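You operate a simulated robot arm through the tools that you are given. There is no shell and no other tool. Be economical: measure what you need, move in short steps, check, and stop when the job is done.

You are at the controls of a simulated robot arm. One attempt, no reset.

Task
Shake the lavender sieve at the speed printed on it, then set it on the blue tray.
Fine: clamp it for the run and swing the clamp aside after. Where these are worked on the way, their far stop is far enough and under half their travel is too little: shaker clamp.

The check looks at the end state, three seconds after you hand in, the way a careful person would. Anything else that was tipped, shoved, dropped, spilled or broken makes it a failure.

Robot
A 7-joint arm with a two-finger parallel gripper, fixed in place. Base frame: the origin is at the foot of the arm, x ahead of it, y to its left, z up; the work surface is at about z = 800. Readings come in mm, rad, newtons and seconds.
With the tool pointing down near the work surface it reaches from about 300 to 700 mm from the base axis. Its first joint turns from -1.152 to 1.152 rad. Payload 1.57 kg.
The TCP is the grasp point between the finger pads, 30 mm short of the fingertips. In the tool frame z runs along the fingers and y along their closing line. The gripper opens to 110 mm. The fingers are 24 mm wide and 12 mm thick; the gripper's body (48 by 112 mm) begins 78 mm behind the TCP.
Orientation is that of the tool frame in the base frame, as a unit quaternion [w, x, y, z]. With the fingers straight down and closing along the base's y, the tool's x points along the base's -x, its y along +y and its z along -z.

Tools
- The arm moves only by the tool nudge_tool. Its arguments are lists of equal length, an entry for each row: "slide": the shift along the tool's x, y, z in units of 40 mm (1.0 is 40 mm), a list of three; "rotation": the turn, a rotation vector about the tool's x, y, z in units of 4 degrees (1.0 is 4 degrees), a list of three; "gripper": the opening, from 0 (shut) to 1 (fully open). In form: {"slide": [[tx, ty, tz], ...], "rotation": [[ax, ay, az], ...], "gripper": [gripper, ...]}. A call has 1 to 20 rows; each row shifts and turns the commanded pose from where the row before left it, along the tool's axes as they then stand. A call with a number of a shift or a turn outside -1 to 1 is refused whole. Each row takes 0.2 s and may step no farther than 50 mm and 0.15 rad from the row before; otherwise, or with a gripper value out of range, the whole call is refused. Where a pose cannot be reached the arm comes as near as it can. A force on the tool above 40 N (or 10 N above the force at the start of the call, whichever is more), or a blocked arm, ends the call early, and 0.2 s more pass. The fingers move at their own pace (about 108 mm/s each) and stop on an object; they squeeze with about 43 N. The grip force told is the motor's: it shows also when the fingers shut on nothing. Time passes only in rows, and 0.2 s behind the last, so rows that do not move let the fingers close. The reply holds the time, the measured pose of the TCP, the force on the tool along the base axes, the opening and the grip force, in the units named above and with some noise, with the torque about the TCP (base axes, N m) and any sound that the robot's microphone picked up.
- Cameras (640 x 400 px; columns grow to the right, rows downward): "scene" is fixed at [154.6, -387.4, 1408.2]; the picture's right is [0.74, -0.67, 0.00], its down [-0.36, -0.39, -0.85] and it looks along [0.57, 0.63, -0.53] (base axes); focal length 320 px, centre (320, 200). "wrist" rides on the gripper at [70, 16, -141] in the tool frame; the picture's right is [-0.23, 0.97, 0.00], its down [-0.85, -0.20, -0.48] and it looks along [-0.47, -0.11, 0.88] (tool axes); focal length 222 px, centre (320, 200). There is no depth. A picture from a camera that has moved, and an enlarged one, comes with that camera's place and axes in the base frame and with its lens. The place of the scene camera against the robot may be out by one fixed shift of up to 25 mm in any direction.
- camera(camera): a new picture of that camera. No time passes.
- close_up(camera, box): a new picture of the part [left, top, right, bottom] of that camera's present view, enlarged. No time passes.
- sign_off(): hands the job in; it is judged then, once.

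Work in short steps. Places have to be worked out from the pictures, the camera data and where the tool is seen: move nearer, look again, correct. Check each grasp and each placing, and mend what went wrong. You have 120 turns and 64 pictures in all, those below and enlarged ones among them. Open the gripper and draw the arm clear of the work before you hand the job in, unless the task says otherwise; then end with one line.

The tools are called after "Emit:" as a command line: name --argument value ..., lists and objects as JSON in quotes. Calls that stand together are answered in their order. nudge_tool: Moves the arm, as the interface text tells. Its arguments: {"type":"object","properties":{"slide":{"type":"array","items":{"type":"array","items":{"type":"number"}}},"rotation":{"type":"array","items":{"type":"array","items":{"type":"number"}}},"gripper":{"type":"array","items":{"type":"number"}}},"required":["slide","rotation","gripper"]} The other tools are called the same way: camera (camera) takes a picture; close_up (camera, box) takes an enlarged picture of a part of a camera's view; sign_off () hands the job in.

At the start:

```text
clock: 0.0
eef_pos: [392.8, 166.0, 1240.2]
tcp_rot: [-0.001, 0.0, 1.0, -0.001]
ft_force: [0.0, 0.6, 0.7]
wrist_torque: [0.01, 0.01, 0.0]
gripper_width: 110.2
finger_force: 0.0
```

scene: 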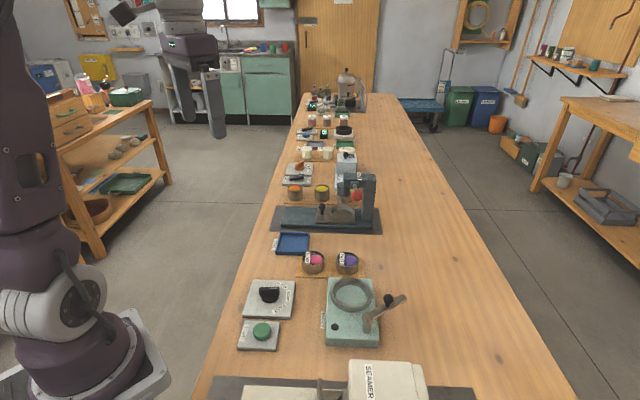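
wrist: 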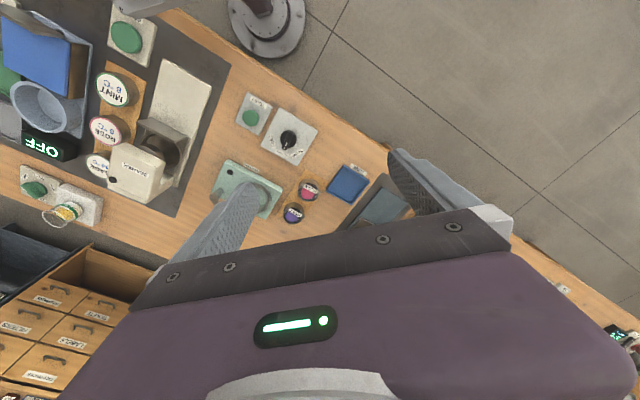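

The shaker, dial, button, two sieves and blue tray are in the near part of the scene view. I'll enlarge it to read the labels.

Emit:
close_up --camera "scene" --box '[220, 220, 420, 360]'

Emit:
close_up --camera "scene" --box '[260, 225, 380, 285]'

Emit:
close_up --camera "wrist" --box '[200, 80, 400, 230]'

```text
2.86 times, centred on (320, 290) of scene
camera zoom: at [154.6, -387.4, 1408.2], right [0.74, -0.67, 0.0], down [-0.36, -0.39, -0.85], along [0.57, 0.63, -0.53], focal length 915 px, centre (320, -57)
```

zoom: 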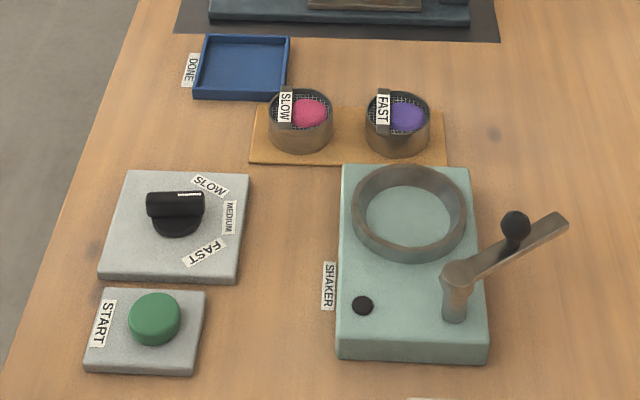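

```text
5.33 times, centred on (320, 255) of scene
camera zoom: at [154.6, -387.4, 1408.2], right [0.74, -0.67, 0.0], down [-0.36, -0.39, -0.85], along [0.57, 0.63, -0.53], focal length 1708 px, centre (320, -93)
```

zoom: 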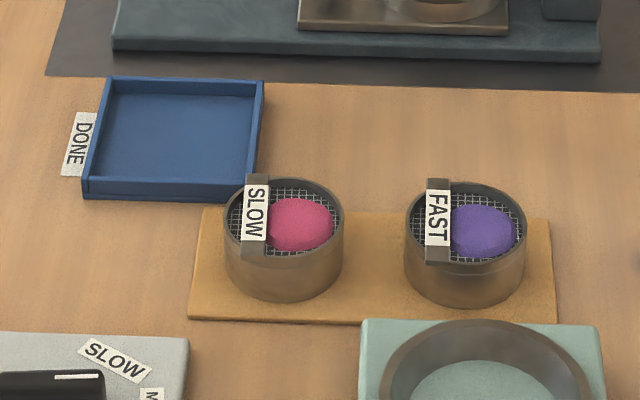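

```text
2.67 times, centred on (300, 155) of wrist
camera zoom: at [322.1, 180.5, 1381.1], right [0.23, 0.97, 0.0], down [0.85, -0.2, 0.48], along [0.47, -0.11, -0.88], focal length 592 px, centre (373, 320)
```

zoom: 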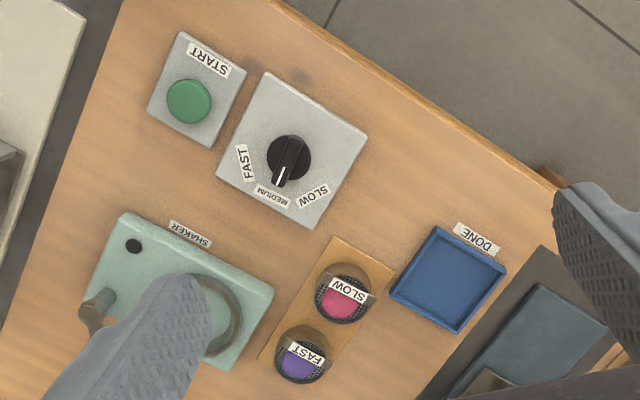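

The lavender sieve says FAST. It sits at about (640, 22), the dial at (434, 78), the button at (366, 8), the tray at (599, 197) and the shaker ring near (560, -55). I'll move closer above the shaker for a better look.

Emit:
nudge_tool --slide '[[-0.185, -0.83, 0.7], [-0.185, -0.83, 0.7], [-0.185, -0.83, 0.7], [-0.185, -0.83, 0.7], [-0.185, -0.83, 0.7]]' --rotation '[[0, 0, 0], [0, 0, 0], [0, 0, 0], [0, 0, 0], [0, 0, 0]]' --gripper '[1, 1, 1, 1, 1]'

Emit:
camera --camera "wrist"

```text
clock: 1.2
eef_pos: [429.0, -0.4, 1099.7]
tcp_rot: [0.0, 0.0, 1.0, -0.001]
ft_force: [-0.4, 0.3, -0.7]
wrist_torque: [0.03, 0.01, 0.0]
gripper_width: 110.0
finger_force: 0.1
```

```text
58 pictures are left
camera wrist: at [359.4, 15.0, 1240.9], right [0.23, 0.97, 0.0], down [0.85, -0.2, 0.48], along [0.47, -0.11, -0.88], focal length 222 px, centre (320, 200)
```

wrist: 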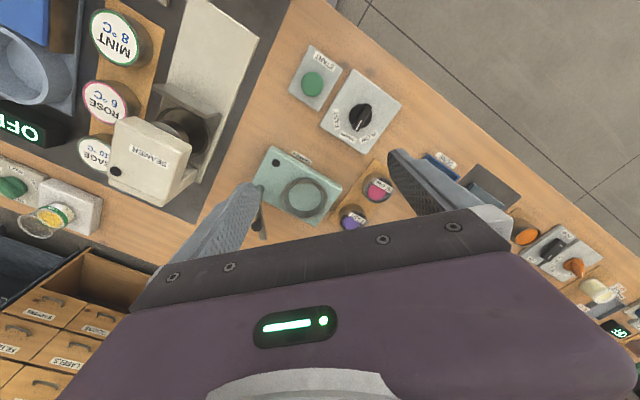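

Emit:
close_up --camera "wrist" --box '[220, 130, 420, 255]'

Emit:
close_up --camera "wrist" --box '[280, 35, 410, 160]'

```text
3.20 times, centred on (320, 192) of wrist
camera zoom: at [359.4, 15.0, 1240.9], right [0.23, 0.97, 0.0], down [0.85, -0.2, 0.48], along [0.47, -0.11, -0.88], focal length 711 px, centre (320, 224)
```

zoom: 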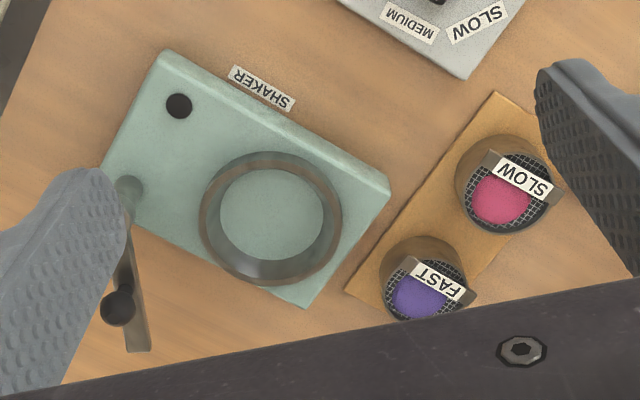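

```text
3.20 times, centred on (345, 98) of wrist
camera zoom: at [359.4, 15.0, 1240.9], right [0.23, 0.97, 0.0], down [0.85, -0.2, 0.48], along [0.47, -0.11, -0.88], focal length 711 px, centre (240, 528)
```

zoom: 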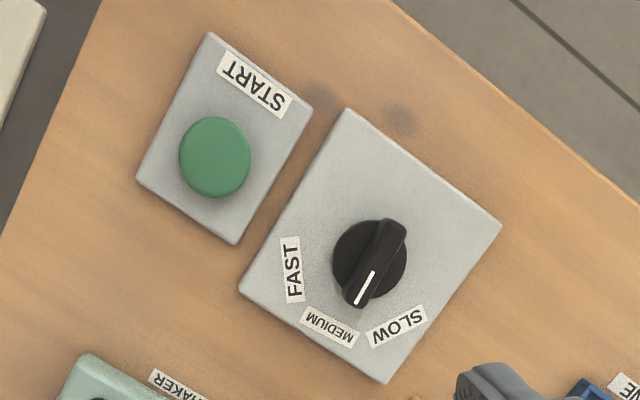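

The layout is clear now. The dial is at about (433, 72), its pointer is on MEDIUM (about -38° in the base frame), and FAST is at about -93°. I'll go above the dial and turn the gripper so the fingers straddle the knob bar.

Emit:
nudge_tool --slide '[[-0.02, 0.36, 0.8], [-0.02, 0.36, 0.8], [-0.02, 0.36, 0.8], [-0.02, 0.36, 0.8], [-0.02, 0.36, 0.8], [0, 0, 0], [0, 0, 0], [0, 0, 0], [0, 0, 0], [0, 0, 0], [0, 0, 0], [0, 0, 0], [0, 0, 0], [0, 0, 0], [0, 0, 0]]' --rotation '[[0, 0, 0], [0, 0, 0], [0, 0, 0], [0, 0, 0], [0, 0, 0], [0, 0, 0.95], [0, 0, 0.95], [0, 0, 0.95], [0, 0, 0.95], [0, 0, 0.95], [0, 0, 0.95], [0, 0, 0.95], [0, 0, 0.95], [0, 0, 0.95], [0, 0, 0.95]]' --gripper '[1, 1, 1, 1, 1, 1, 1, 1, 1, 1, 1, 0.6, 0.6, 0.6, 0.6]'

Emit:
camera --camera "wrist"

Emit:
close_up --camera "scene" --box '[200, 220, 400, 345]'

```text
clock: 4.4
eef_pos: [434.1, 72.1, 939.4]
tcp_rot: [0.0, 0.326, 0.945, 0.0]
ft_force: [1.0, -0.4, -0.7]
wrist_torque: [-0.01, -0.03, 0.04]
gripper_width: 65.9
finger_force: 0.2
```

```text
55 pictures are left
camera wrist: at [388.0, 126.2, 1081.2], right [0.78, 0.63, 0.0], down [0.55, -0.68, 0.48], along [0.3, -0.37, -0.88], focal length 222 px, centre (320, 200)
```

wrist: 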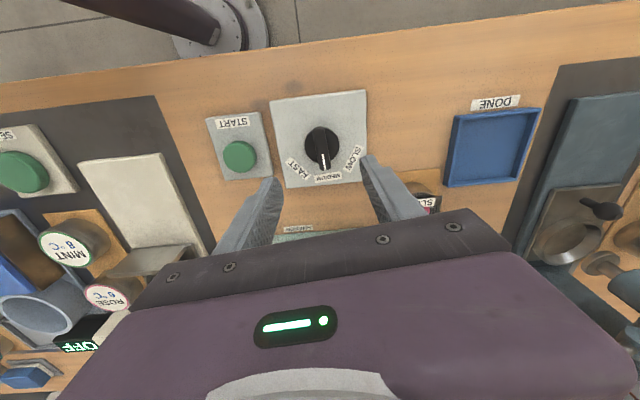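

```text
3.20 times, centred on (300, 282) of scene
camera zoom: at [154.6, -387.4, 1408.2], right [0.74, -0.67, 0.0], down [-0.36, -0.39, -0.85], along [0.57, 0.63, -0.53], focal length 1025 px, centre (384, -64)
```

zoom: 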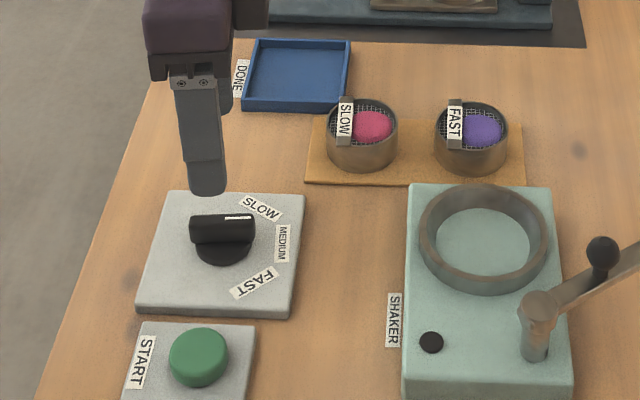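

Emit:
close_up --camera "wrist" --box '[260, 80, 400, 200]'

```text
3.33 times, centred on (330, 140) of wrist
camera zoom: at [388.0, 126.2, 1081.2], right [0.78, 0.63, 0.0], down [0.55, -0.68, 0.48], along [0.3, -0.37, -0.88], focal length 740 px, centre (287, 400)
```

zoom: 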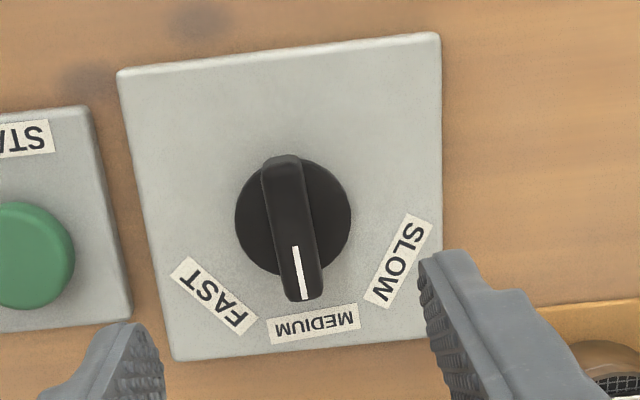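

Knob bar centre is at about (432, 75), about 14 mm wide, at roughly -40°. I'll line up and descend so the fingertips straddle the upper bar, then check before closing.

Emit:
nudge_tool --slide '[[0.09, 0.03, 0.5], [0, 0, 0.5], [0, 0, 0.4], [0, 0, 0.435]]' --rotation '[[0, 0, 0.5], [0, 0, 0], [0, 0, 0], [0, 0, 0]]' --gripper '[0.6, 0.6, 0.6, 0.6]'

Emit:
close_up --camera "scene" --box '[220, 240, 320, 320]'

```text
clock: 5.4
eef_pos: [432.1, 75.4, 865.4]
tcp_rot: [-0.001, 0.342, 0.94, -0.001]
ft_force: [0.1, -0.5, -0.3]
wrist_torque: [-0.01, 0.02, -0.01]
gripper_width: 65.7
finger_force: 0.1
```

```text
5.00 times, centred on (270, 280) of scene
camera zoom: at [154.5, -387.4, 1408.2], right [0.74, -0.67, 0.0], down [-0.36, -0.39, -0.85], along [0.57, 0.63, -0.53], focal length 1601 px, centre (570, -200)
```

zoom: 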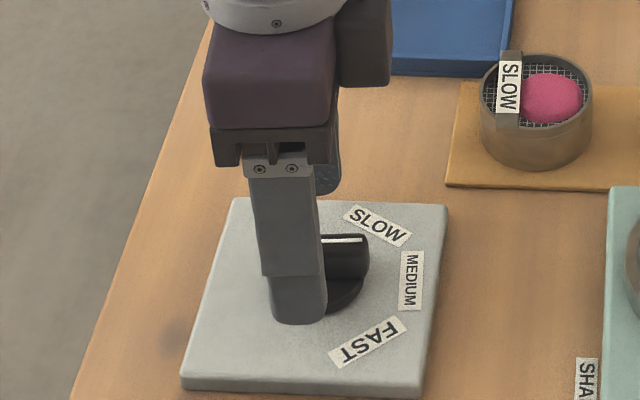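

The fingers straddle the bar and nothing is touching. Closing now.

Emit:
nudge_tool --slide '[[0, 0, 0], [0, 0, 0], [0, 0, 0]]' --rotation '[[0, 0, 0], [0, 0, 0], [0, 0, 0]]' --gripper '[0, 0, 0]'

```text
clock: 6.2
eef_pos: [433.7, 76.6, 867.1]
tcp_rot: [0.001, 0.342, 0.94, 0.001]
ft_force: [5.0, 10.1, -12.1]
wrist_torque: [0.01, -0.5, 0.01]
gripper_width: 13.9
finger_force: 30.3
```

Gripped at 13.9 mm. I'll turn about 53° clockwise to FAST.

Emit:
nudge_tool --slide '[[0, 0, 0], [0, 0, 0], [0, 0, 0], [0, 0, 0], [0, 0, 0], [0, 0, 0], [0, 0, 0], [0, 0, 0], [0, 0, 0], [0, 0, 0], [0, 0, 0], [0, 0, 0], [0, 0, 0], [0, 0, 0]]' --rotation '[[0, 0, 0.95], [0, 0, 0.95], [0, 0, 0.95], [0, 0, 0.95], [0, 0, 0.95], [0, 0, 0.95], [0, 0, 0.95], [0, 0, 0.95], [0, 0, 0.95], [0, 0, 0.95], [0, 0, 0.95], [0, 0, 0.95], [0, 0, 0.95], [0, 0, 0.95]]' --gripper '[0, 0, 0, 0, 0, 0, 0, 0, 0, 0, 0, 0, 0, 0]'

Emit:
camera --camera "wrist"

```text
clock: 7.4
eef_pos: [432.6, 77.0, 865.0]
tcp_rot: [0.001, 0.491, 0.871, 0.002]
ft_force: [4.8, 4.0, -13.5]
wrist_torque: [0.06, -0.23, 0.0]
gripper_width: 14.0
finger_force: 30.2
stopped in row 6: the force on the tool passed its limit at 41 N (the readings are from after the stop); the commanded pose is now the measured one
```

```text
51 pictures are left
camera wrist: at [409.5, 142.8, 1007.5], right [0.95, 0.31, 0.0], down [0.27, -0.84, 0.48], along [0.15, -0.45, -0.88], focal length 222 px, centre (320, 200)
```

wrist: 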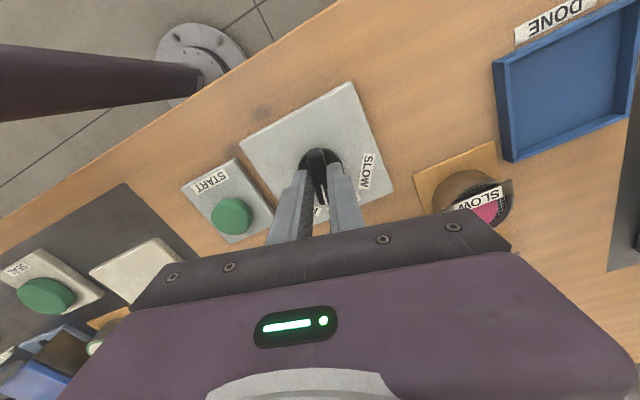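

The dial turned about 19° before a sideways force stopped the call, and the pose is now relaxed. I'll continue with a small lift to take off the load.

Emit:
nudge_tool --slide '[[0, 0, -0.03], [0, 0, 0], [0, 0, 0], [0, 0, 0]]' --rotation '[[0, 0, 0], [0, 0, 0.9], [0, 0, 0.9], [0, 0, 0.9]]' --gripper '[0, 0, 0, 0]'

```text
clock: 8.4
eef_pos: [433.7, 77.4, 867.0]
tcp_rot: [0.001, 0.572, 0.821, 0.002]
ft_force: [12.8, 11.3, -19.5]
wrist_torque: [0.32, -0.4, 0.05]
gripper_width: 13.8
finger_force: 29.8
```

Emit:
nudge_tool --slide '[[0.022, 0.048, 0.04], [0, 0, 0], [0, 0, 0], [0, 0, 0], [0, 0, 0]]' --rotation '[[0, 0, 0], [0, 0, 0.9], [0, 0, 0.9], [0, 0, 0.9], [0, 0, 0.9]]' --gripper '[0, 0, 0, 0, 0]'

Emit:
camera --camera "wrist"

```text
clock: 9.6
eef_pos: [433.1, 77.0, 866.1]
tcp_rot: [0.001, 0.67, 0.742, 0.002]
ft_force: [1.3, -2.4, 28.7]
wrist_torque: [-0.03, -0.06, 0.0]
gripper_width: 13.9
finger_force: 30.3
```

```text
50 pictures are left
camera wrist: at [441.9, 146.2, 1007.9], right [0.99, -0.13, 0.0], down [-0.11, -0.87, 0.48], along [-0.06, -0.47, -0.88], focal length 222 px, centre (320, 200)
```

wrist: 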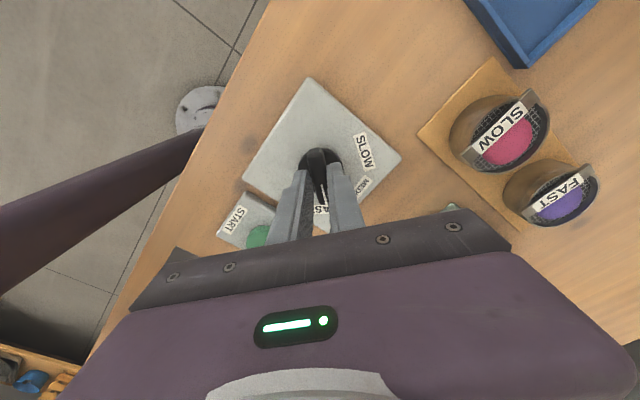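

The turn is going well, with the bar now at about -84°. I'll take off the vertical load and turn the last 10°.

Emit:
nudge_tool --slide '[[0, 0, -0.025], [0, 0, 0], [0, 0, 0], [0, 0, 0]]' --rotation '[[0, 0, 0], [0, 0, 0.8], [0, 0, 0.8], [0, 0, 0.8]]' --gripper '[0, 0, 0, 0]'

```text
clock: 10.6
eef_pos: [435.2, 77.0, 866.6]
tcp_rot: [0.002, 0.73, 0.684, 0.001]
ft_force: [9.7, -9.0, -28.7]
wrist_torque: [-0.29, -0.28, 0.0]
gripper_width: 13.7
finger_force: 30.7
```

Yaw reads 93.8°. I'll release, lift and check the pointer.

Emit:
nudge_tool --slide '[[0, 0, 0], [0, 0, 0], [0, 0, -0.8], [0, 0, -1], [0, 0, -1]]' --rotation '[[0, 0, 0], [0, 0, 0], [0, 0, 0], [0, 0, 0], [0, 0, 0]]' --gripper '[0.6, 0.6, 0.6, 0.6, 0.6]'

Emit:
close_up --camera "wrist" --box '[200, 60, 460, 220]'

```text
clock: 11.8
eef_pos: [433.3, 77.5, 979.7]
tcp_rot: [0.001, 0.729, 0.684, 0.001]
ft_force: [0.8, -0.4, 0.2]
wrist_torque: [0.05, -0.01, -0.01]
gripper_width: 65.9
finger_force: 0.1
```

```text
2.46 times, centred on (330, 140) of wrist
camera zoom: at [452.6, 144.5, 1121.5], right [0.96, -0.29, 0.0], down [-0.26, -0.84, 0.48], along [-0.14, -0.46, -0.88], focal length 547 px, centre (295, 348)
```

zoom: 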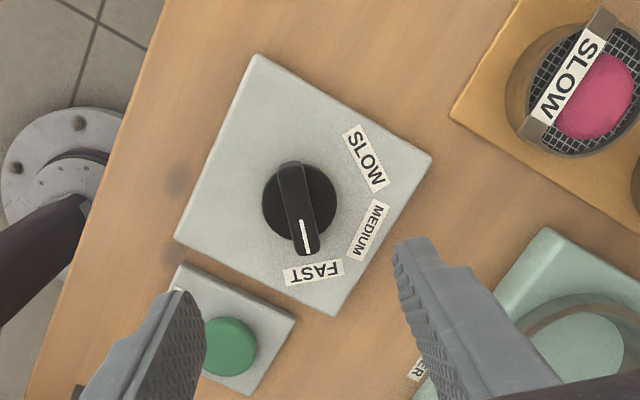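

The dial points at FAST. Next I'll move above the lavender sieve at about (642, 22) to see its exact place and the strap direction.

Emit:
nudge_tool --slide '[[-0.174, 0.883, 0.08], [-0.174, 0.883, 0.08], [-0.174, 0.883, 0.08], [-0.174, 0.883, 0.08], [-0.174, 0.883, 0.08], [-0.174, 0.883, 0.08]]' --rotation '[[0, 0, 0], [0, 0, 0], [0, 0, 0], [0, 0, 0], [0, 0, 0], [0, 0, 0]]' --gripper '[0.8, 0.8, 0.8, 0.8, 0.8, 0.8]'

Emit:
close_up --camera "wrist" --box '[200, 60, 460, 220]'

```text
clock: 13.2
eef_pos: [642.4, 21.5, 961.2]
tcp_rot: [0.0, 0.729, 0.684, 0.001]
ft_force: [0.7, -0.6, -1.1]
wrist_torque: [-0.01, 0.01, 0.0]
gripper_width: 88.0
finger_force: 0.1
```

```text
2.46 times, centred on (330, 140) of wrist
camera zoom: at [661.8, 89.4, 1102.8], right [0.96, -0.29, 0.0], down [-0.25, -0.84, 0.48], along [-0.14, -0.46, -0.88], focal length 547 px, centre (295, 348)
```

zoom: 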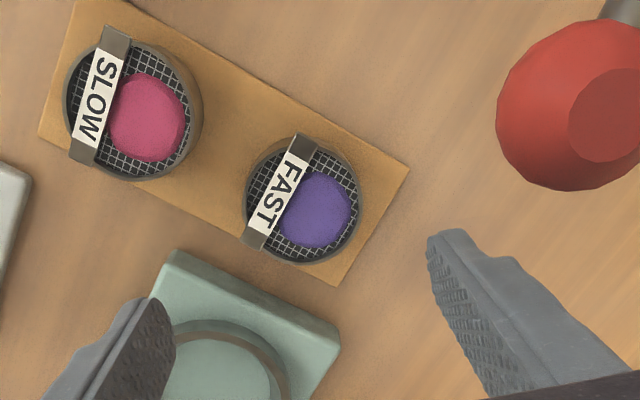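

The sieve centre is about (646, 26) and its strap runs at 46°. A red press handle stands near (700, 70, 1000), so I'll back off and bring the tool round to yaw -65°, which keeps the camera and body away from it and the fingers off the strap ends.

Emit:
nudge_tool --slide '[[0, -0.9, 0], [0, -0.9, 0], [0, -0.7, 0], [0, 0, 0], [0, 0, 0], [0, 0, 0], [0, 0, 0], [0, 0, 0], [0, 0, 0], [0, 0, 0], [0, 0, 0], [0, 0, 0], [0, 0, 0], [0, 0, 0], [0, 0, 0], [0, 0, 0], [0, 0, 0], [0, 0, 0], [0, 0, 0], [0, 0, 0]]' --rotation '[[0, 0, 0], [0, 0, 0], [0, 0, 0], [0, 0, -1], [0, 0, -1], [0, 0, -1], [0, 0, -1], [0, 0, -1], [0, 0, -1], [0, 0, -1], [0, 0, -1], [0, 0, -1], [0, 0, -1], [0, 0, -1], [0, 0, -1], [0, 0, -1], [0, 0, -1], [0, 0, -1], [0, 0, -1], [0, 0, -1]]' --gripper '[0.73, 0.73, 0.73, 0.73, 0.73, 0.73, 0.73, 0.73, 0.73, 0.73, 0.73, 0.73, 0.73, 0.73, 0.73, 0.73, 0.73, 0.73, 0.73, 0.73]'

Emit:
nudge_tool --slide '[[0, 0, 0], [0, 0, 0], [0, 0, 0], [0, 0, 0], [0, 0, 0], [0, 0, 0], [0, 0, 0], [0, 0, 0], [0, 0, 0], [0, 0, 0], [0, 0, 0], [0, 0, 0], [0, 0, 0], [0, 0, 0], [0, 0, 0], [0, 0, 0], [0, 0, 0], [0, 0, 0], [0, 0, 0], [0, 0, 0]]' --rotation '[[0, 0, -1], [0, 0, -1], [0, 0, -1], [0, 0, -1], [0, 0, -1], [0, 0, -1], [0, 0, -1], [0, 0, -1], [0, 0, -1], [0, 0, -1], [0, 0, -1], [0, 0, -1], [0, 0, -1], [0, 0, -1], [0, 0, -1], [0, 0, -1], [0, 0, -1], [0, 0, -1], [0, 0, -1], [0, 0, -1]]' --gripper '[0.73, 0.73, 0.73, 0.73, 0.73, 0.73, 0.73, 0.73, 0.73, 0.73, 0.73, 0.73, 0.73, 0.73, 0.73, 0.73, 0.73, 0.73, 0.73, 0.73]'

```text
clock: 17.4
eef_pos: [543.5, 27.9, 960.8]
tcp_rot: [0.001, 0.222, 0.975, 0.002]
ft_force: [-0.3, 0.6, -0.3]
wrist_torque: [0.01, -0.01, -0.01]
gripper_width: 80.4
finger_force: 0.0
```

```text
clock: 21.6
eef_pos: [543.3, 28.6, 960.4]
tcp_rot: [0.001, -0.457, 0.889, -0.001]
ft_force: [0.5, 0.1, -0.7]
wrist_torque: [0.01, 0.05, -0.01]
gripper_width: 80.6
finger_force: 0.1
```

Emit:
nudge_tool --slide '[[0, 0, 0], [0, 0, 0], [0, 0, 0], [-0.343, -0.784, 0], [-0.343, -0.784, 0], [-0.343, -0.784, 0]]' --rotation '[[0, 0, -0.9], [0, 0, -0.9], [0, 0, -0.85], [0, 0, 0], [0, 0, 0], [0, 0, 0]]' --gripper '[0.73, 0.73, 0.73, 0.73, 0.73, 0.73]'

Emit:
close_up --camera "wrist" --box '[200, 60, 460, 220]'

```text
clock: 23.0
eef_pos: [646.1, 26.1, 959.0]
tcp_rot: [0.001, -0.537, 0.843, 0.0]
ft_force: [0.2, -0.6, -0.3]
wrist_torque: [0.03, 0.01, 0.02]
gripper_width: 80.1
finger_force: 0.1
```

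```text
2.46 times, centred on (330, 140) of wrist
camera zoom: at [600.4, -31.8, 1101.0], right [-0.79, 0.62, 0.0], down [0.54, 0.69, 0.48], along [0.3, 0.38, -0.88], focal length 547 px, centre (295, 348)
```

zoom: 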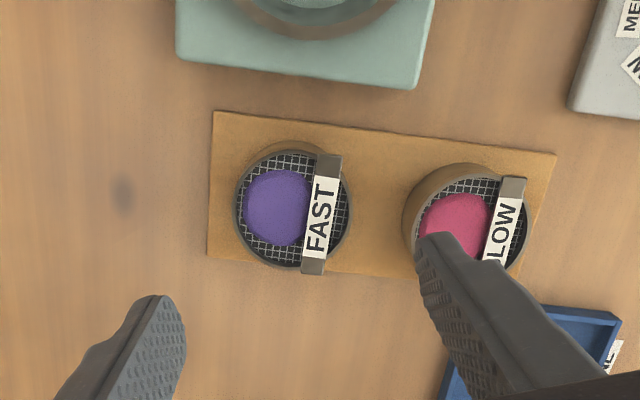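

Triangulating both views puts the rim centre at (645.8, 23.4) with the rim at z≈825. I'll descend with fingertips to about z 813, leaving the neighbouring sieve about 9 mm clear.

Emit:
nudge_tool --slide '[[0.064, -0.02, 0.8], [0, 0, 0.8], [0, 0, 0.7], [0, 0, 0.3]]' --rotation '[[0, 0, 0], [0, 0, 0], [0, 0, 0], [0, 0, 0]]' --gripper '[0.73, 0.73, 0.73, 0.73]'

Emit:
close_up --camera "scene" --box '[280, 210, 380, 290]'

Emit:
close_up --camera "wrist" --box '[220, 90, 440, 240]'

```text
clock: 24.0
eef_pos: [645.2, 22.3, 855.6]
tcp_rot: [0.002, -0.537, 0.844, -0.002]
ft_force: [0.1, 0.4, 0.0]
wrist_torque: [0.03, -0.01, -0.02]
gripper_width: 80.1
finger_force: 0.0
```

```text
5.00 times, centred on (330, 250) of scene
camera zoom: at [154.6, -387.4, 1408.2], right [0.74, -0.67, 0.0], down [-0.36, -0.39, -0.85], along [0.57, 0.63, -0.53], focal length 1601 px, centre (270, -50)
```

zoom: 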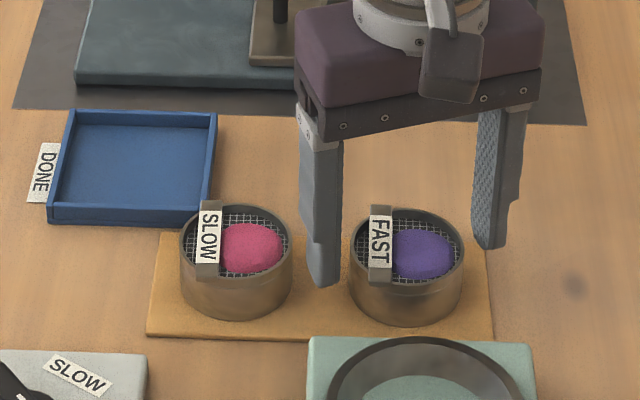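

```text
2.67 times, centred on (330, 165) of wrist
camera zoom: at [599.1, -34.9, 997.4], right [-0.79, 0.62, 0.0], down [0.54, 0.69, 0.48], along [0.3, 0.38, -0.88], focal length 592 px, centre (293, 293)
```

zoom: 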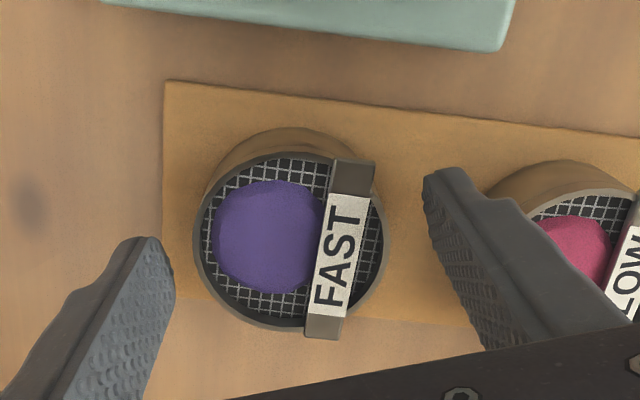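

Well centred, with fingertips at about rim height. I'll lower 13 mm and close.

Emit:
nudge_tool --slide '[[0, 0, 0.33], [0, 0, 0], [0, 0, 0], [0, 0, 0]]' --rotation '[[0, 0, 0], [0, 0, 0], [0, 0, 0], [0, 0, 0]]' --gripper '[0.73, 0.73, 0.3, 0.3]'

Emit:
close_up --camera "scene" --box '[280, 210, 380, 290]'

```text
clock: 25.0
eef_pos: [644.5, 22.1, 841.8]
tcp_rot: [0.003, -0.537, 0.843, 0.0]
ft_force: [0.8, 0.4, -0.2]
wrist_torque: [0.0, -0.05, 0.02]
gripper_width: 58.1
finger_force: 43.3
```

```text
5.00 times, centred on (330, 250) of scene
camera zoom: at [154.6, -387.4, 1408.2], right [0.74, -0.67, 0.0], down [-0.36, -0.39, -0.85], along [0.57, 0.63, -0.53], focal length 1601 px, centre (270, -50)
```

zoom: 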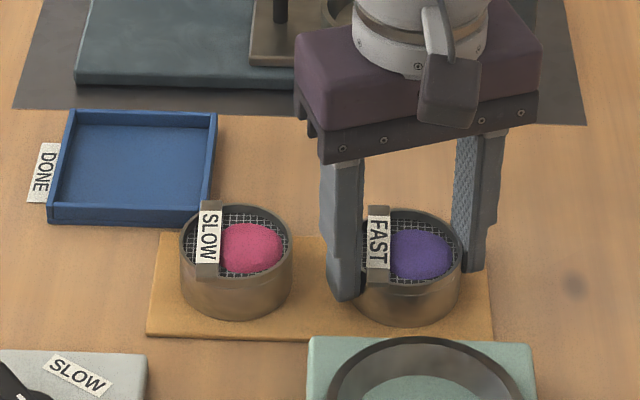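

Gripped at 58 mm, matching the sieve. Triangulation puts the ring at about (564, -67) with its top at z≈833. I'll lift and carry over slowly.

Emit:
nudge_tool --slide '[[0, 0, -0.3], [0, 0, -0.6], [0, 0, -0.7], [0, 0, -0.7], [0, 0, -0.6], [0, 0, 0]]' --rotation '[[0, 0, 0], [0, 0, 0], [0, 0, 0], [0, 0, 0], [0, 0, 0], [0, 0, 0]]' --gripper '[0.3, 0.3, 0.3, 0.3, 0.3, 0.3]'

Emit:
camera --camera "wrist"

```text
clock: 26.4
eef_pos: [645.1, 23.4, 959.7]
tcp_rot: [0.002, -0.537, 0.844, 0.001]
ft_force: [0.3, 0.7, -0.9]
wrist_torque: [-0.02, 0.02, -0.02]
gripper_width: 58.0
finger_force: 43.3
```

```text
43 pictures are left
camera wrist: at [599.6, -35.2, 1100.3], right [-0.79, 0.62, 0.0], down [0.54, 0.69, 0.48], along [0.3, 0.38, -0.88], focal length 222 px, centre (320, 200)
```

wrist: 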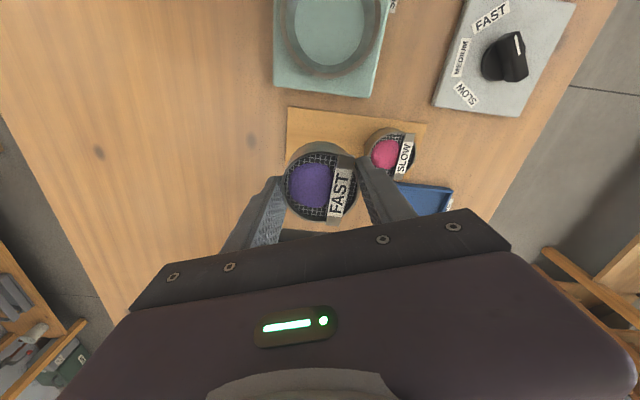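

Emit:
nudge_tool --slide '[[0.57, 0.18, 0], [0.57, 0.18, 0], [0.57, 0.18, 0], [0.57, 0.18, 0], [0.59, 0.17, 0], [0, 0, 0]]' --rotation '[[0, 0, 0], [0, 0, 0], [0, 0, 0], [0, 0, 0], [0, 0, 0], [0, 0, 0]]' --gripper '[0.3, 0.3, 0.3, 0.3, 0.3, 0.3]'

Emit:
close_up --camera "wrist" --box '[200, 60, 460, 220]'

Emit:
close_up --camera "scene" --box '[280, 220, 440, 360]'

```text
clock: 27.8
eef_pos: [563.4, -66.2, 957.8]
tcp_rot: [0.002, -0.537, 0.844, 0.001]
ft_force: [0.0, 0.7, -0.7]
wrist_torque: [0.01, -0.02, -0.01]
gripper_width: 57.8
finger_force: 43.2
```

```text
2.46 times, centred on (330, 140) of wrist
camera zoom: at [517.9, -124.2, 1099.3], right [-0.79, 0.62, 0.0], down [0.54, 0.69, 0.48], along [0.3, 0.38, -0.88], focal length 547 px, centre (295, 348)
```

zoom: 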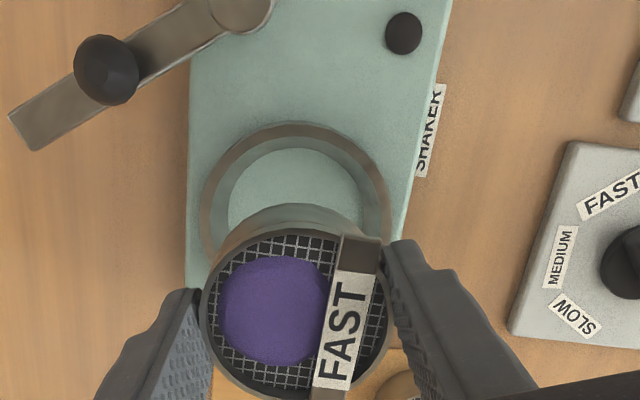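

```text
2.86 times, centred on (360, 290) of scene
camera zoom: at [154.5, -387.4, 1408.2], right [0.74, -0.67, 0.0], down [-0.36, -0.39, -0.85], along [0.57, 0.63, -0.53], focal length 915 px, centre (206, -57)
```

zoom: 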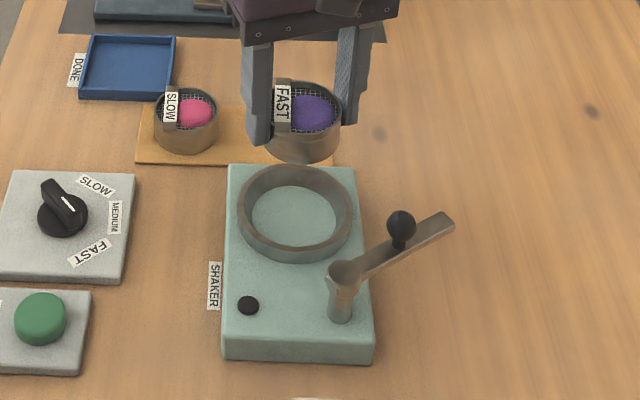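

The sieve is held level, but the fingertips are only about 4 mm above its bottom while the ring wall is about 14 mm high. The fingers would land on the ring first, so I'll return it to its plate and regrip higher.

Emit:
nudge_tool --slide '[[-0.57, -0.18, 0], [-0.57, -0.18, 0], [-0.57, -0.18, 0], [-0.57, -0.18, 0], [-0.59, -0.17, 0], [0, 0, 0.8], [0, 0, 0.9], [0, 0, 0.8], [0, 0, 0.25], [0, 0, 0]]' --rotation '[[0, 0, 0], [0, 0, 0], [0, 0, 0], [0, 0, 0], [0, 0, 0], [0, 0, 0], [0, 0, 0], [0, 0, 0], [0, 0, 0], [0, 0, 0]]' --gripper '[0.3, 0.3, 0.3, 0.3, 0.3, 0.3, 0.3, 0.3, 0.3, 0.3]'

```text
clock: 30.0
eef_pos: [646.7, 22.8, 848.6]
tcp_rot: [0.001, -0.537, 0.844, 0.001]
ft_force: [-0.6, -0.1, -0.5]
wrist_torque: [-0.01, -0.02, 0.02]
gripper_width: 57.9
finger_force: 42.6
```

Emit:
nudge_tool --slide '[[0, 0, 0.1], [0, 0, 0.05]]' --rotation '[[0, 0, 0], [0, 0, 0]]' --gripper '[0.3, 0.3]'

```text
clock: 30.6
eef_pos: [646.3, 24.3, 842.7]
tcp_rot: [0.002, -0.538, 0.843, 0.0]
ft_force: [-0.4, 0.5, -1.1]
wrist_torque: [-0.01, -0.03, -0.05]
gripper_width: 57.8
finger_force: 43.4
```

Emit:
nudge_tool --slide '[[0, 0, 0.04], [0, 0, 0]]' --rotation '[[0, 0, 0], [0, 0, 0]]' --gripper '[0.3, 0.3]'

```text
clock: 31.2
eef_pos: [645.2, 22.3, 843.0]
tcp_rot: [0.002, -0.537, 0.843, -0.001]
ft_force: [-5.9, -1.2, 19.0]
wrist_torque: [0.09, 0.39, 0.09]
gripper_width: 57.8
finger_force: 43.3
```

It's on the plate (19 N). I'll release, rise 12 mm and regrip.

Emit:
nudge_tool --slide '[[0, 0, 0], [0, 0, 0], [0, 0, -0.15], [0, 0, -0.15], [0, 0, 0], [0, 0, 0], [0, 0, 0], [0, 0, 0]]' --rotation '[[0, 0, 0], [0, 0, 0], [0, 0, 0], [0, 0, 0], [0, 0, 0], [0, 0, 0], [0, 0, 0], [0, 0, 0]]' --gripper '[0.65, 0.65, 0.65, 0.65, 0.65, 0.3, 0.3, 0.3]'

Emit:
close_up --camera "scene" --box '[300, 220, 380, 284]'

```text
clock: 33.0
eef_pos: [646.7, 22.0, 853.9]
tcp_rot: [0.003, -0.537, 0.844, 0.0]
ft_force: [1.1, -0.9, 1.2]
wrist_torque: [0.02, 0.07, 0.0]
gripper_width: 57.6
finger_force: 42.9
```

```text
6.25 times, centred on (340, 252) of scene
camera zoom: at [154.5, -387.4, 1408.2], right [0.74, -0.67, 0.0], down [-0.36, -0.39, -0.85], along [0.57, 0.63, -0.53], focal length 2001 px, centre (195, -125)
```

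zoom: 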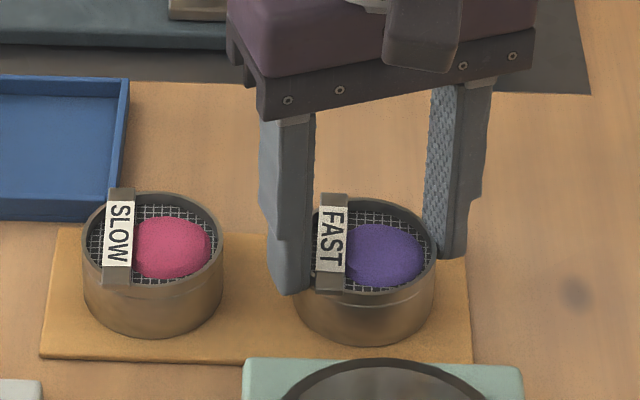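

Good shallow grip. Lifting and carrying to the ring.

Emit:
nudge_tool --slide '[[0, 0, -0.3], [0, 0, -0.6], [0, 0, -0.6], [0, 0, -0.5], [0.586, 0.192, 0], [0.586, 0.192, 0], [0.586, 0.192, 0], [0.586, 0.192, 0], [0.586, 0.192, 0], [0, 0, 0.5], [0, 0, 0]]' --rotation '[[0, 0, 0], [0, 0, 0], [0, 0, 0], [0, 0, 0], [0, 0, 0], [0, 0, 0], [0, 0, 0], [0, 0, 0], [0, 0, 0], [0, 0, 0], [0, 0, 0]]' --gripper '[0.3, 0.3, 0.3, 0.3, 0.3, 0.3, 0.3, 0.3, 0.3, 0.3, 0.3]'

Emit:
close_up --camera "scene" --box '[300, 240, 420, 350]'

Emit:
close_up --camera "wrist" --box '[200, 60, 460, 220]'

```text
clock: 35.4
eef_pos: [563.1, -66.7, 912.9]
tcp_rot: [0.001, -0.537, 0.843, 0.0]
ft_force: [-0.1, -0.2, -0.8]
wrist_torque: [0.02, 0.02, 0.0]
gripper_width: 58.0
finger_force: 43.0
```

```text
3.64 times, centred on (360, 295) of scene
camera zoom: at [154.6, -387.4, 1408.2], right [0.74, -0.67, 0.0], down [-0.36, -0.39, -0.85], along [0.57, 0.63, -0.53], focal length 1164 px, centre (174, -146)
```

zoom: 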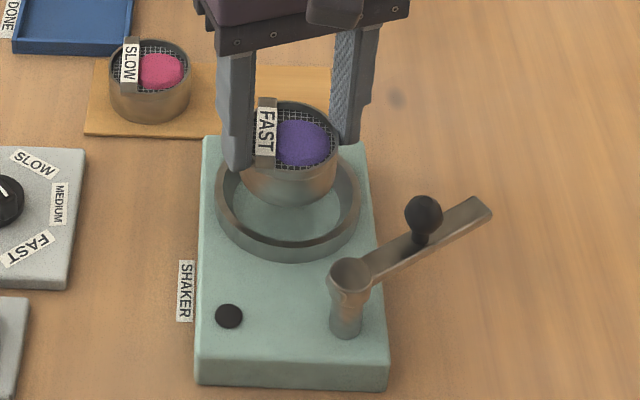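

```text
2.46 times, centred on (330, 140) of wrist
camera zoom: at [515.8, -124.7, 1053.7], right [-0.79, 0.62, 0.0], down [0.54, 0.69, 0.48], along [0.3, 0.38, -0.88], focal length 547 px, centre (295, 348)
```

zoom: 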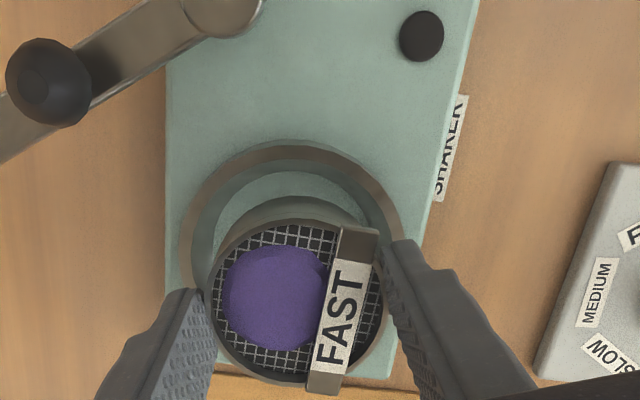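

Ring centre refined to (561.7, -68.7). I'll correct by 2.5 mm and lower in stages.

Emit:
nudge_tool --slide '[[0.06, 0.01, 0], [0, 0, 0.4], [0, 0, 0.4], [0, 0, 0]]' --rotation '[[0, 0, 0], [0, 0, 0], [0, 0, 0], [0, 0, 0]]' --gripper '[0.3, 0.3, 0.3, 0.3]'

Emit:
close_up --camera "scene" --box '[310, 255, 400, 320]'

```text
clock: 36.4
eef_pos: [560.6, -69.1, 881.9]
tcp_rot: [0.002, -0.538, 0.843, -0.001]
ft_force: [0.8, 0.6, 0.6]
wrist_torque: [0.0, -0.06, 0.01]
gripper_width: 57.5
finger_force: 42.5
```

```text
6.15 times, centred on (355, 288) of scene
camera zoom: at [154.6, -387.4, 1408.2], right [0.74, -0.67, 0.0], down [-0.36, -0.39, -0.85], along [0.57, 0.63, -0.53], focal length 1971 px, centre (105, -338)
```

zoom: 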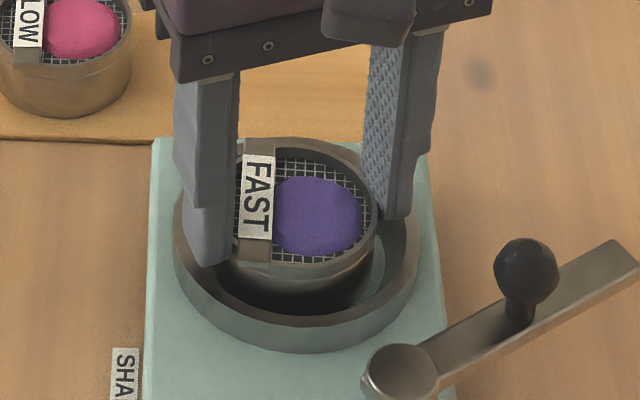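

Centred over the ring. Continuing in small steps until contact.

Emit:
nudge_tool --slide '[[0, 0, 0.1], [0, 0, 0.1], [0, 0, 0]]' --rotation '[[0, 0, 0], [0, 0, 0], [0, 0, 0]]' --gripper '[0.3, 0.3, 0.3]'

Emit:
nudge_tool --slide '[[0, 0, 0.06], [0, 0, 0]]' --rotation '[[0, 0, 0], [0, 0, 0]]' --gripper '[0.3, 0.3]'

```text
clock: 37.0
eef_pos: [561.3, -68.6, 879.5]
tcp_rot: [0.003, -0.538, 0.843, -0.003]
ft_force: [0.9, 0.9, 7.8]
wrist_torque: [0.06, 0.19, 0.01]
gripper_width: 57.8
finger_force: 43.2
stopped in row 2: the force on the tool passed its limit at 48 N (the readings are from after the stop); the commanded pose is now the measured one
```

```text
clock: 37.4
eef_pos: [562.2, -67.6, 879.3]
tcp_rot: [0.005, -0.538, 0.843, -0.005]
ft_force: [-0.5, 0.5, 7.1]
wrist_torque: [0.09, 0.23, 0.04]
gripper_width: 57.8
finger_force: 43.5
stopped in row 2: the force on the tool passed its limit at 44 N (the readings are from after the stop); the commanded pose is now the measured one
```

Emit:
close_up --camera "scene" --box '[310, 255, 400, 320]'

Emit:
close_up --camera "wrist" --box '[240, 90, 400, 220]'

```text
6.15 times, centred on (355, 288) of scene
camera zoom: at [154.4, -387.4, 1408.2], right [0.74, -0.67, 0.0], down [-0.36, -0.39, -0.85], along [0.57, 0.63, -0.53], focal length 1971 px, centre (105, -338)
```

zoom: 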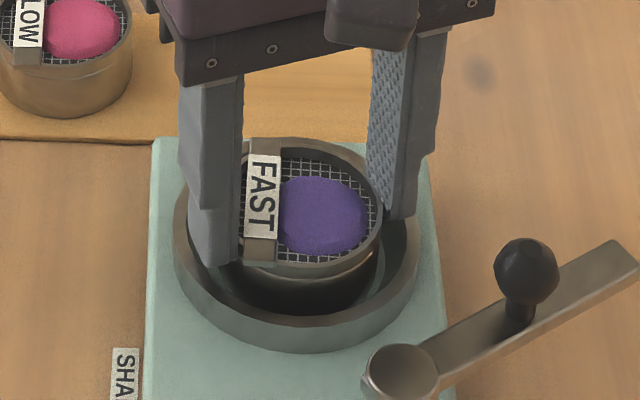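

```text
3.08 times, centred on (320, 155) of wrist
camera zoom: at [515.5, -126.4, 1020.0], right [-0.79, 0.62, -0.01], down [0.54, 0.69, 0.48], along [0.31, 0.38, -0.87], focal length 684 px, centre (320, 338)
```

zoom: 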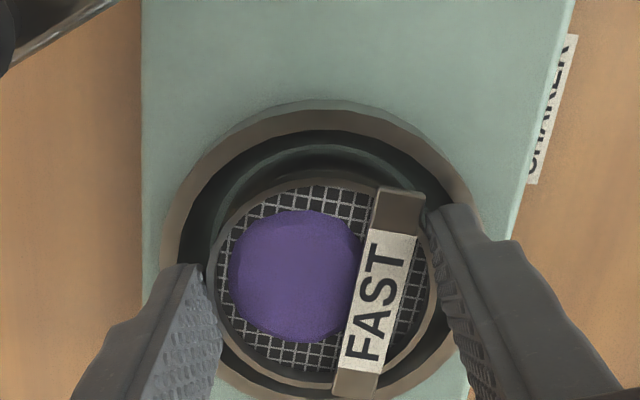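

Contact at TCP z≈879, with sieve and ring concentric. I'll open just a little (about 2 mm per side) so the sieve settles, then lift straight up.

Emit:
nudge_tool --slide '[[0, 0, -0.02], [0, 0, 0], [0, 0, -0.2], [0, 0, -0.4], [0, 0, -0.8], [0, 0, -1], [0, 0, -0.5]]' --rotation '[[0, 0, 0], [0, 0, 0], [0, 0, 0], [0, 0, 0], [0, 0, 0], [0, 0, 0], [0, 0, 0]]' --gripper '[0.56, 0.57, 0.57, 0.57, 0.7, 0.7, 0.7]'

Emit:
close_up --camera "scene" --box '[300, 245, 420, 335]'

Emit:
camera --camera "wrist"

```text
clock: 39.0
eef_pos: [560.2, -68.5, 995.9]
tcp_rot: [0.005, -0.537, 0.843, -0.003]
ft_force: [-0.4, 0.8, 0.8]
wrist_torque: [0.0, 0.01, 0.03]
gripper_width: 77.0
finger_force: 0.2
```

```text
4.44 times, centred on (360, 290) of scene
camera zoom: at [154.5, -387.4, 1408.2], right [0.74, -0.67, 0.0], down [-0.36, -0.39, -0.85], along [0.57, 0.63, -0.53], focal length 1423 px, centre (142, -200)
```

zoom: 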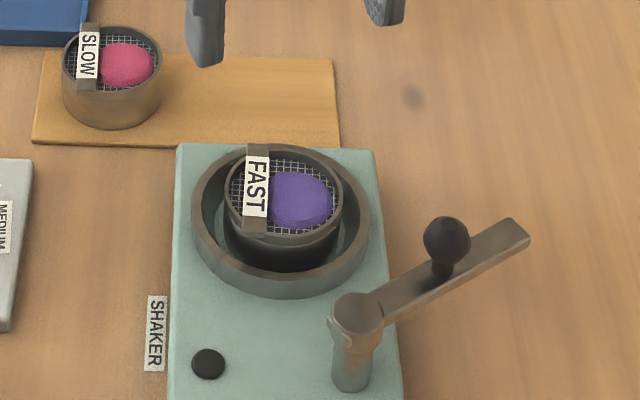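

```text
33 pictures are left
camera wrist: at [513.6, -126.3, 1136.1], right [-0.79, 0.62, -0.01], down [0.54, 0.69, 0.48], along [0.31, 0.38, -0.87], focal length 222 px, centre (320, 200)
```

wrist: 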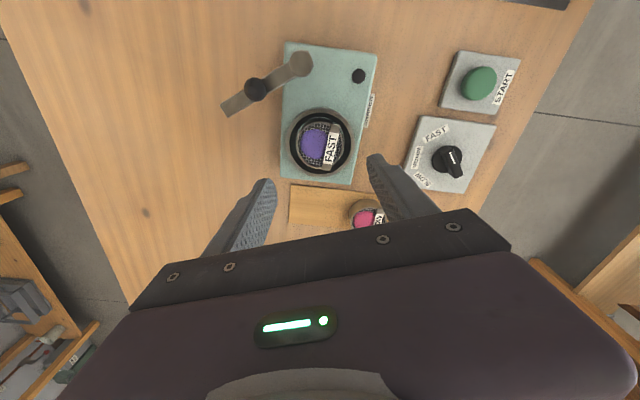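

Sieve is upright in the ring. Now I'll look at the clamp for its pivot, arm and knob.

Emit:
close_up --camera "wrist" --box '[210, 30, 390, 190]'

```text
2.50 times, centred on (300, 110) of wrist
camera zoom: at [513.6, -126.3, 1136.1], right [-0.79, 0.62, -0.01], down [0.54, 0.69, 0.48], along [0.31, 0.38, -0.87], focal length 555 px, centre (370, 425)
```

zoom: 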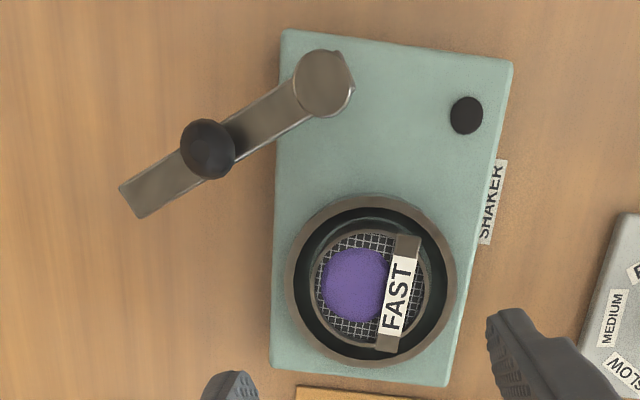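

Pivot is at about (523, -150, z≈860), the knob at (574, -160, 882) with radius ≈51 mm and the arm at -11°. The ring lies at about +65° from the pivot, so the clamp has to swing about 76° counter-clockwise. I'll grip the knob tangentially and go round the arc with it, first moving above it.

Emit:
nudge_tool --slide '[[0.637, -0.427, 0], [0.637, -0.427, 0], [0.637, -0.427, 0], [0, 0, 0], [0, 0, 0], [0, 0, 0], [0, 0, 0], [0, 0, 0], [0, 0, 0], [0, 0, 0], [0, 0, 0], [0, 0, 0], [0, 0, 0], [0, 0, 0], [0, 0, 0], [0, 0, 0], [0, 0, 0], [0, 0, 0], [0, 0, 0], [0, 0, 0]]' --rotation '[[0, 0, 0], [0, 0, 0], [0, 0, 0], [0, 0, 1], [0, 0, 1], [0, 0, 1], [0, 0, 1], [0, 0, 1], [0, 0, 1], [0, 0, 1], [0, 0, 1], [0, 0, 1], [0, 0, 1], [0, 0, 1], [0, 0, 1], [0, 0, 1], [0, 0, 1], [0, 0, 1], [0, 0, 1], [0, 0, 1]]' --gripper '[0.6, 0.6, 0.6, 0.6, 0.6, 0.6, 0.6, 0.6, 0.6, 0.6, 0.6, 0.6, 0.6, 0.6, 0.6, 0.6, 0.6, 0.6, 0.6, 0.6]'

Emit:
nudge_tool --slide '[[0, 0, 0], [0, 0, 0], [0, 0, 0.5], [0, 0, 0]]' --rotation '[[0, 0, 1], [0, 0, 1], [0, 0, 0], [0, 0, 0]]' --gripper '[0.6, 0.6, 0.6, 0.6]'

Emit:
close_up --camera "wrist" --box '[200, 60, 460, 220]'

```text
clock: 43.2
eef_pos: [574.5, -161.0, 996.2]
tcp_rot: [0.006, 0.026, 1.0, 0.0]
ft_force: [0.4, 0.3, -0.8]
wrist_torque: [0.02, -0.03, 0.0]
gripper_width: 65.9
finger_force: 0.0
```

```text
clock: 44.2
eef_pos: [575.4, -159.8, 977.0]
tcp_rot: [0.005, 0.094, 0.996, 0.0]
ft_force: [0.5, 0.4, 0.2]
wrist_torque: [-0.01, -0.02, 0.02]
gripper_width: 66.1
finger_force: 0.1
```

```text
2.46 times, centred on (330, 140) of wrist
camera zoom: at [507.8, -131.7, 1116.3], right [0.41, 0.91, 0.0], down [0.8, -0.36, 0.49], along [0.45, -0.2, -0.87], focal length 547 px, centre (295, 348)
```

zoom: 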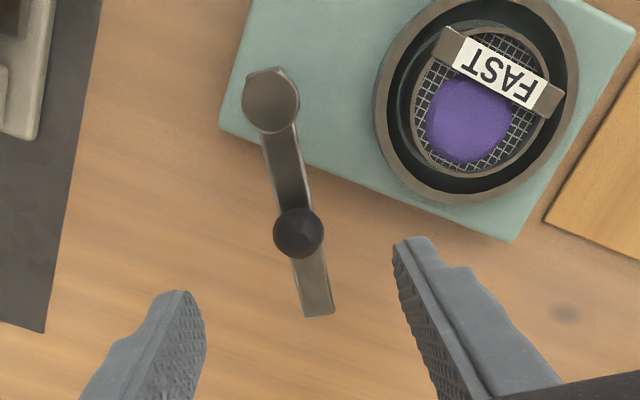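

The knob is confirmed at (576, -160). I'll descend so the tips straddle it just above the arm, then grip.

Emit:
nudge_tool --slide '[[0, 0, 0.8], [0, 0, 0.8], [0, 0, 0.35], [0, 0, 0], [0, 0, 0], [0, 0, 0]]' --rotation '[[0, 0, 0], [0, 0, 0], [0, 0, 0], [0, 0, 0], [0, 0, 0], [0, 0, 0]]' --gripper '[0.6, 0.6, 0.6, 0, 0, 0]'

Emit:
close_up --camera "scene" --box '[320, 245, 440, 335]'

```text
clock: 45.6
eef_pos: [576.4, -158.1, 897.4]
tcp_rot: [0.007, 0.096, 0.995, 0.001]
ft_force: [3.1, 13.7, -0.8]
wrist_torque: [0.05, -0.22, -0.12]
gripper_width: 21.5
finger_force: 34.1
```

```text
4.44 times, centred on (380, 290) of scene
camera zoom: at [154.7, -387.0, 1408.3], right [0.74, -0.67, 0.0], down [-0.36, -0.39, -0.85], along [0.57, 0.63, -0.53], focal length 1423 px, centre (53, -200)
```

zoom: 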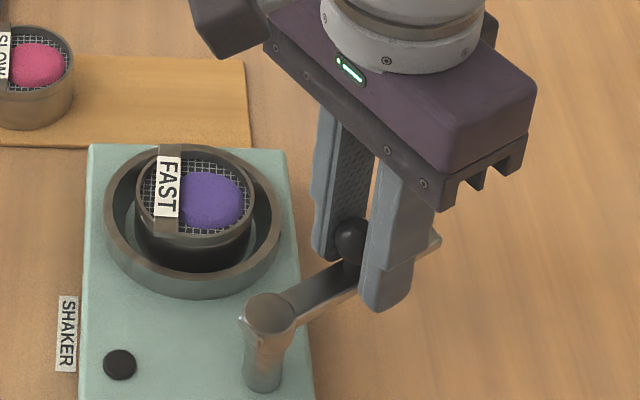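

Knob gripped at 21.5 mm. I'll start the arc with 20°, turning the tool along with it.

Emit:
nudge_tool --slide '[[0.0032, 0.0925, 0], [0.0032, 0.0925, 0], [0.0032, 0.0925, 0], [0.0032, 0.0925, 0], [0.0032, 0.0925, 0]]' --rotation '[[0, 0, -1], [0, 0, -1], [0, 0, -1], [0, 0, -1], [0, 0, -1]]' --gripper '[0, 0, 0, 0, 0]'

```text
clock: 46.8
eef_pos: [577.4, -141.7, 896.4]
tcp_rot: [0.006, -0.08, 0.997, 0.0]
ft_force: [10.7, -4.0, -13.6]
wrist_torque: [0.01, -0.46, 0.25]
gripper_width: 21.2
finger_force: 34.1
```

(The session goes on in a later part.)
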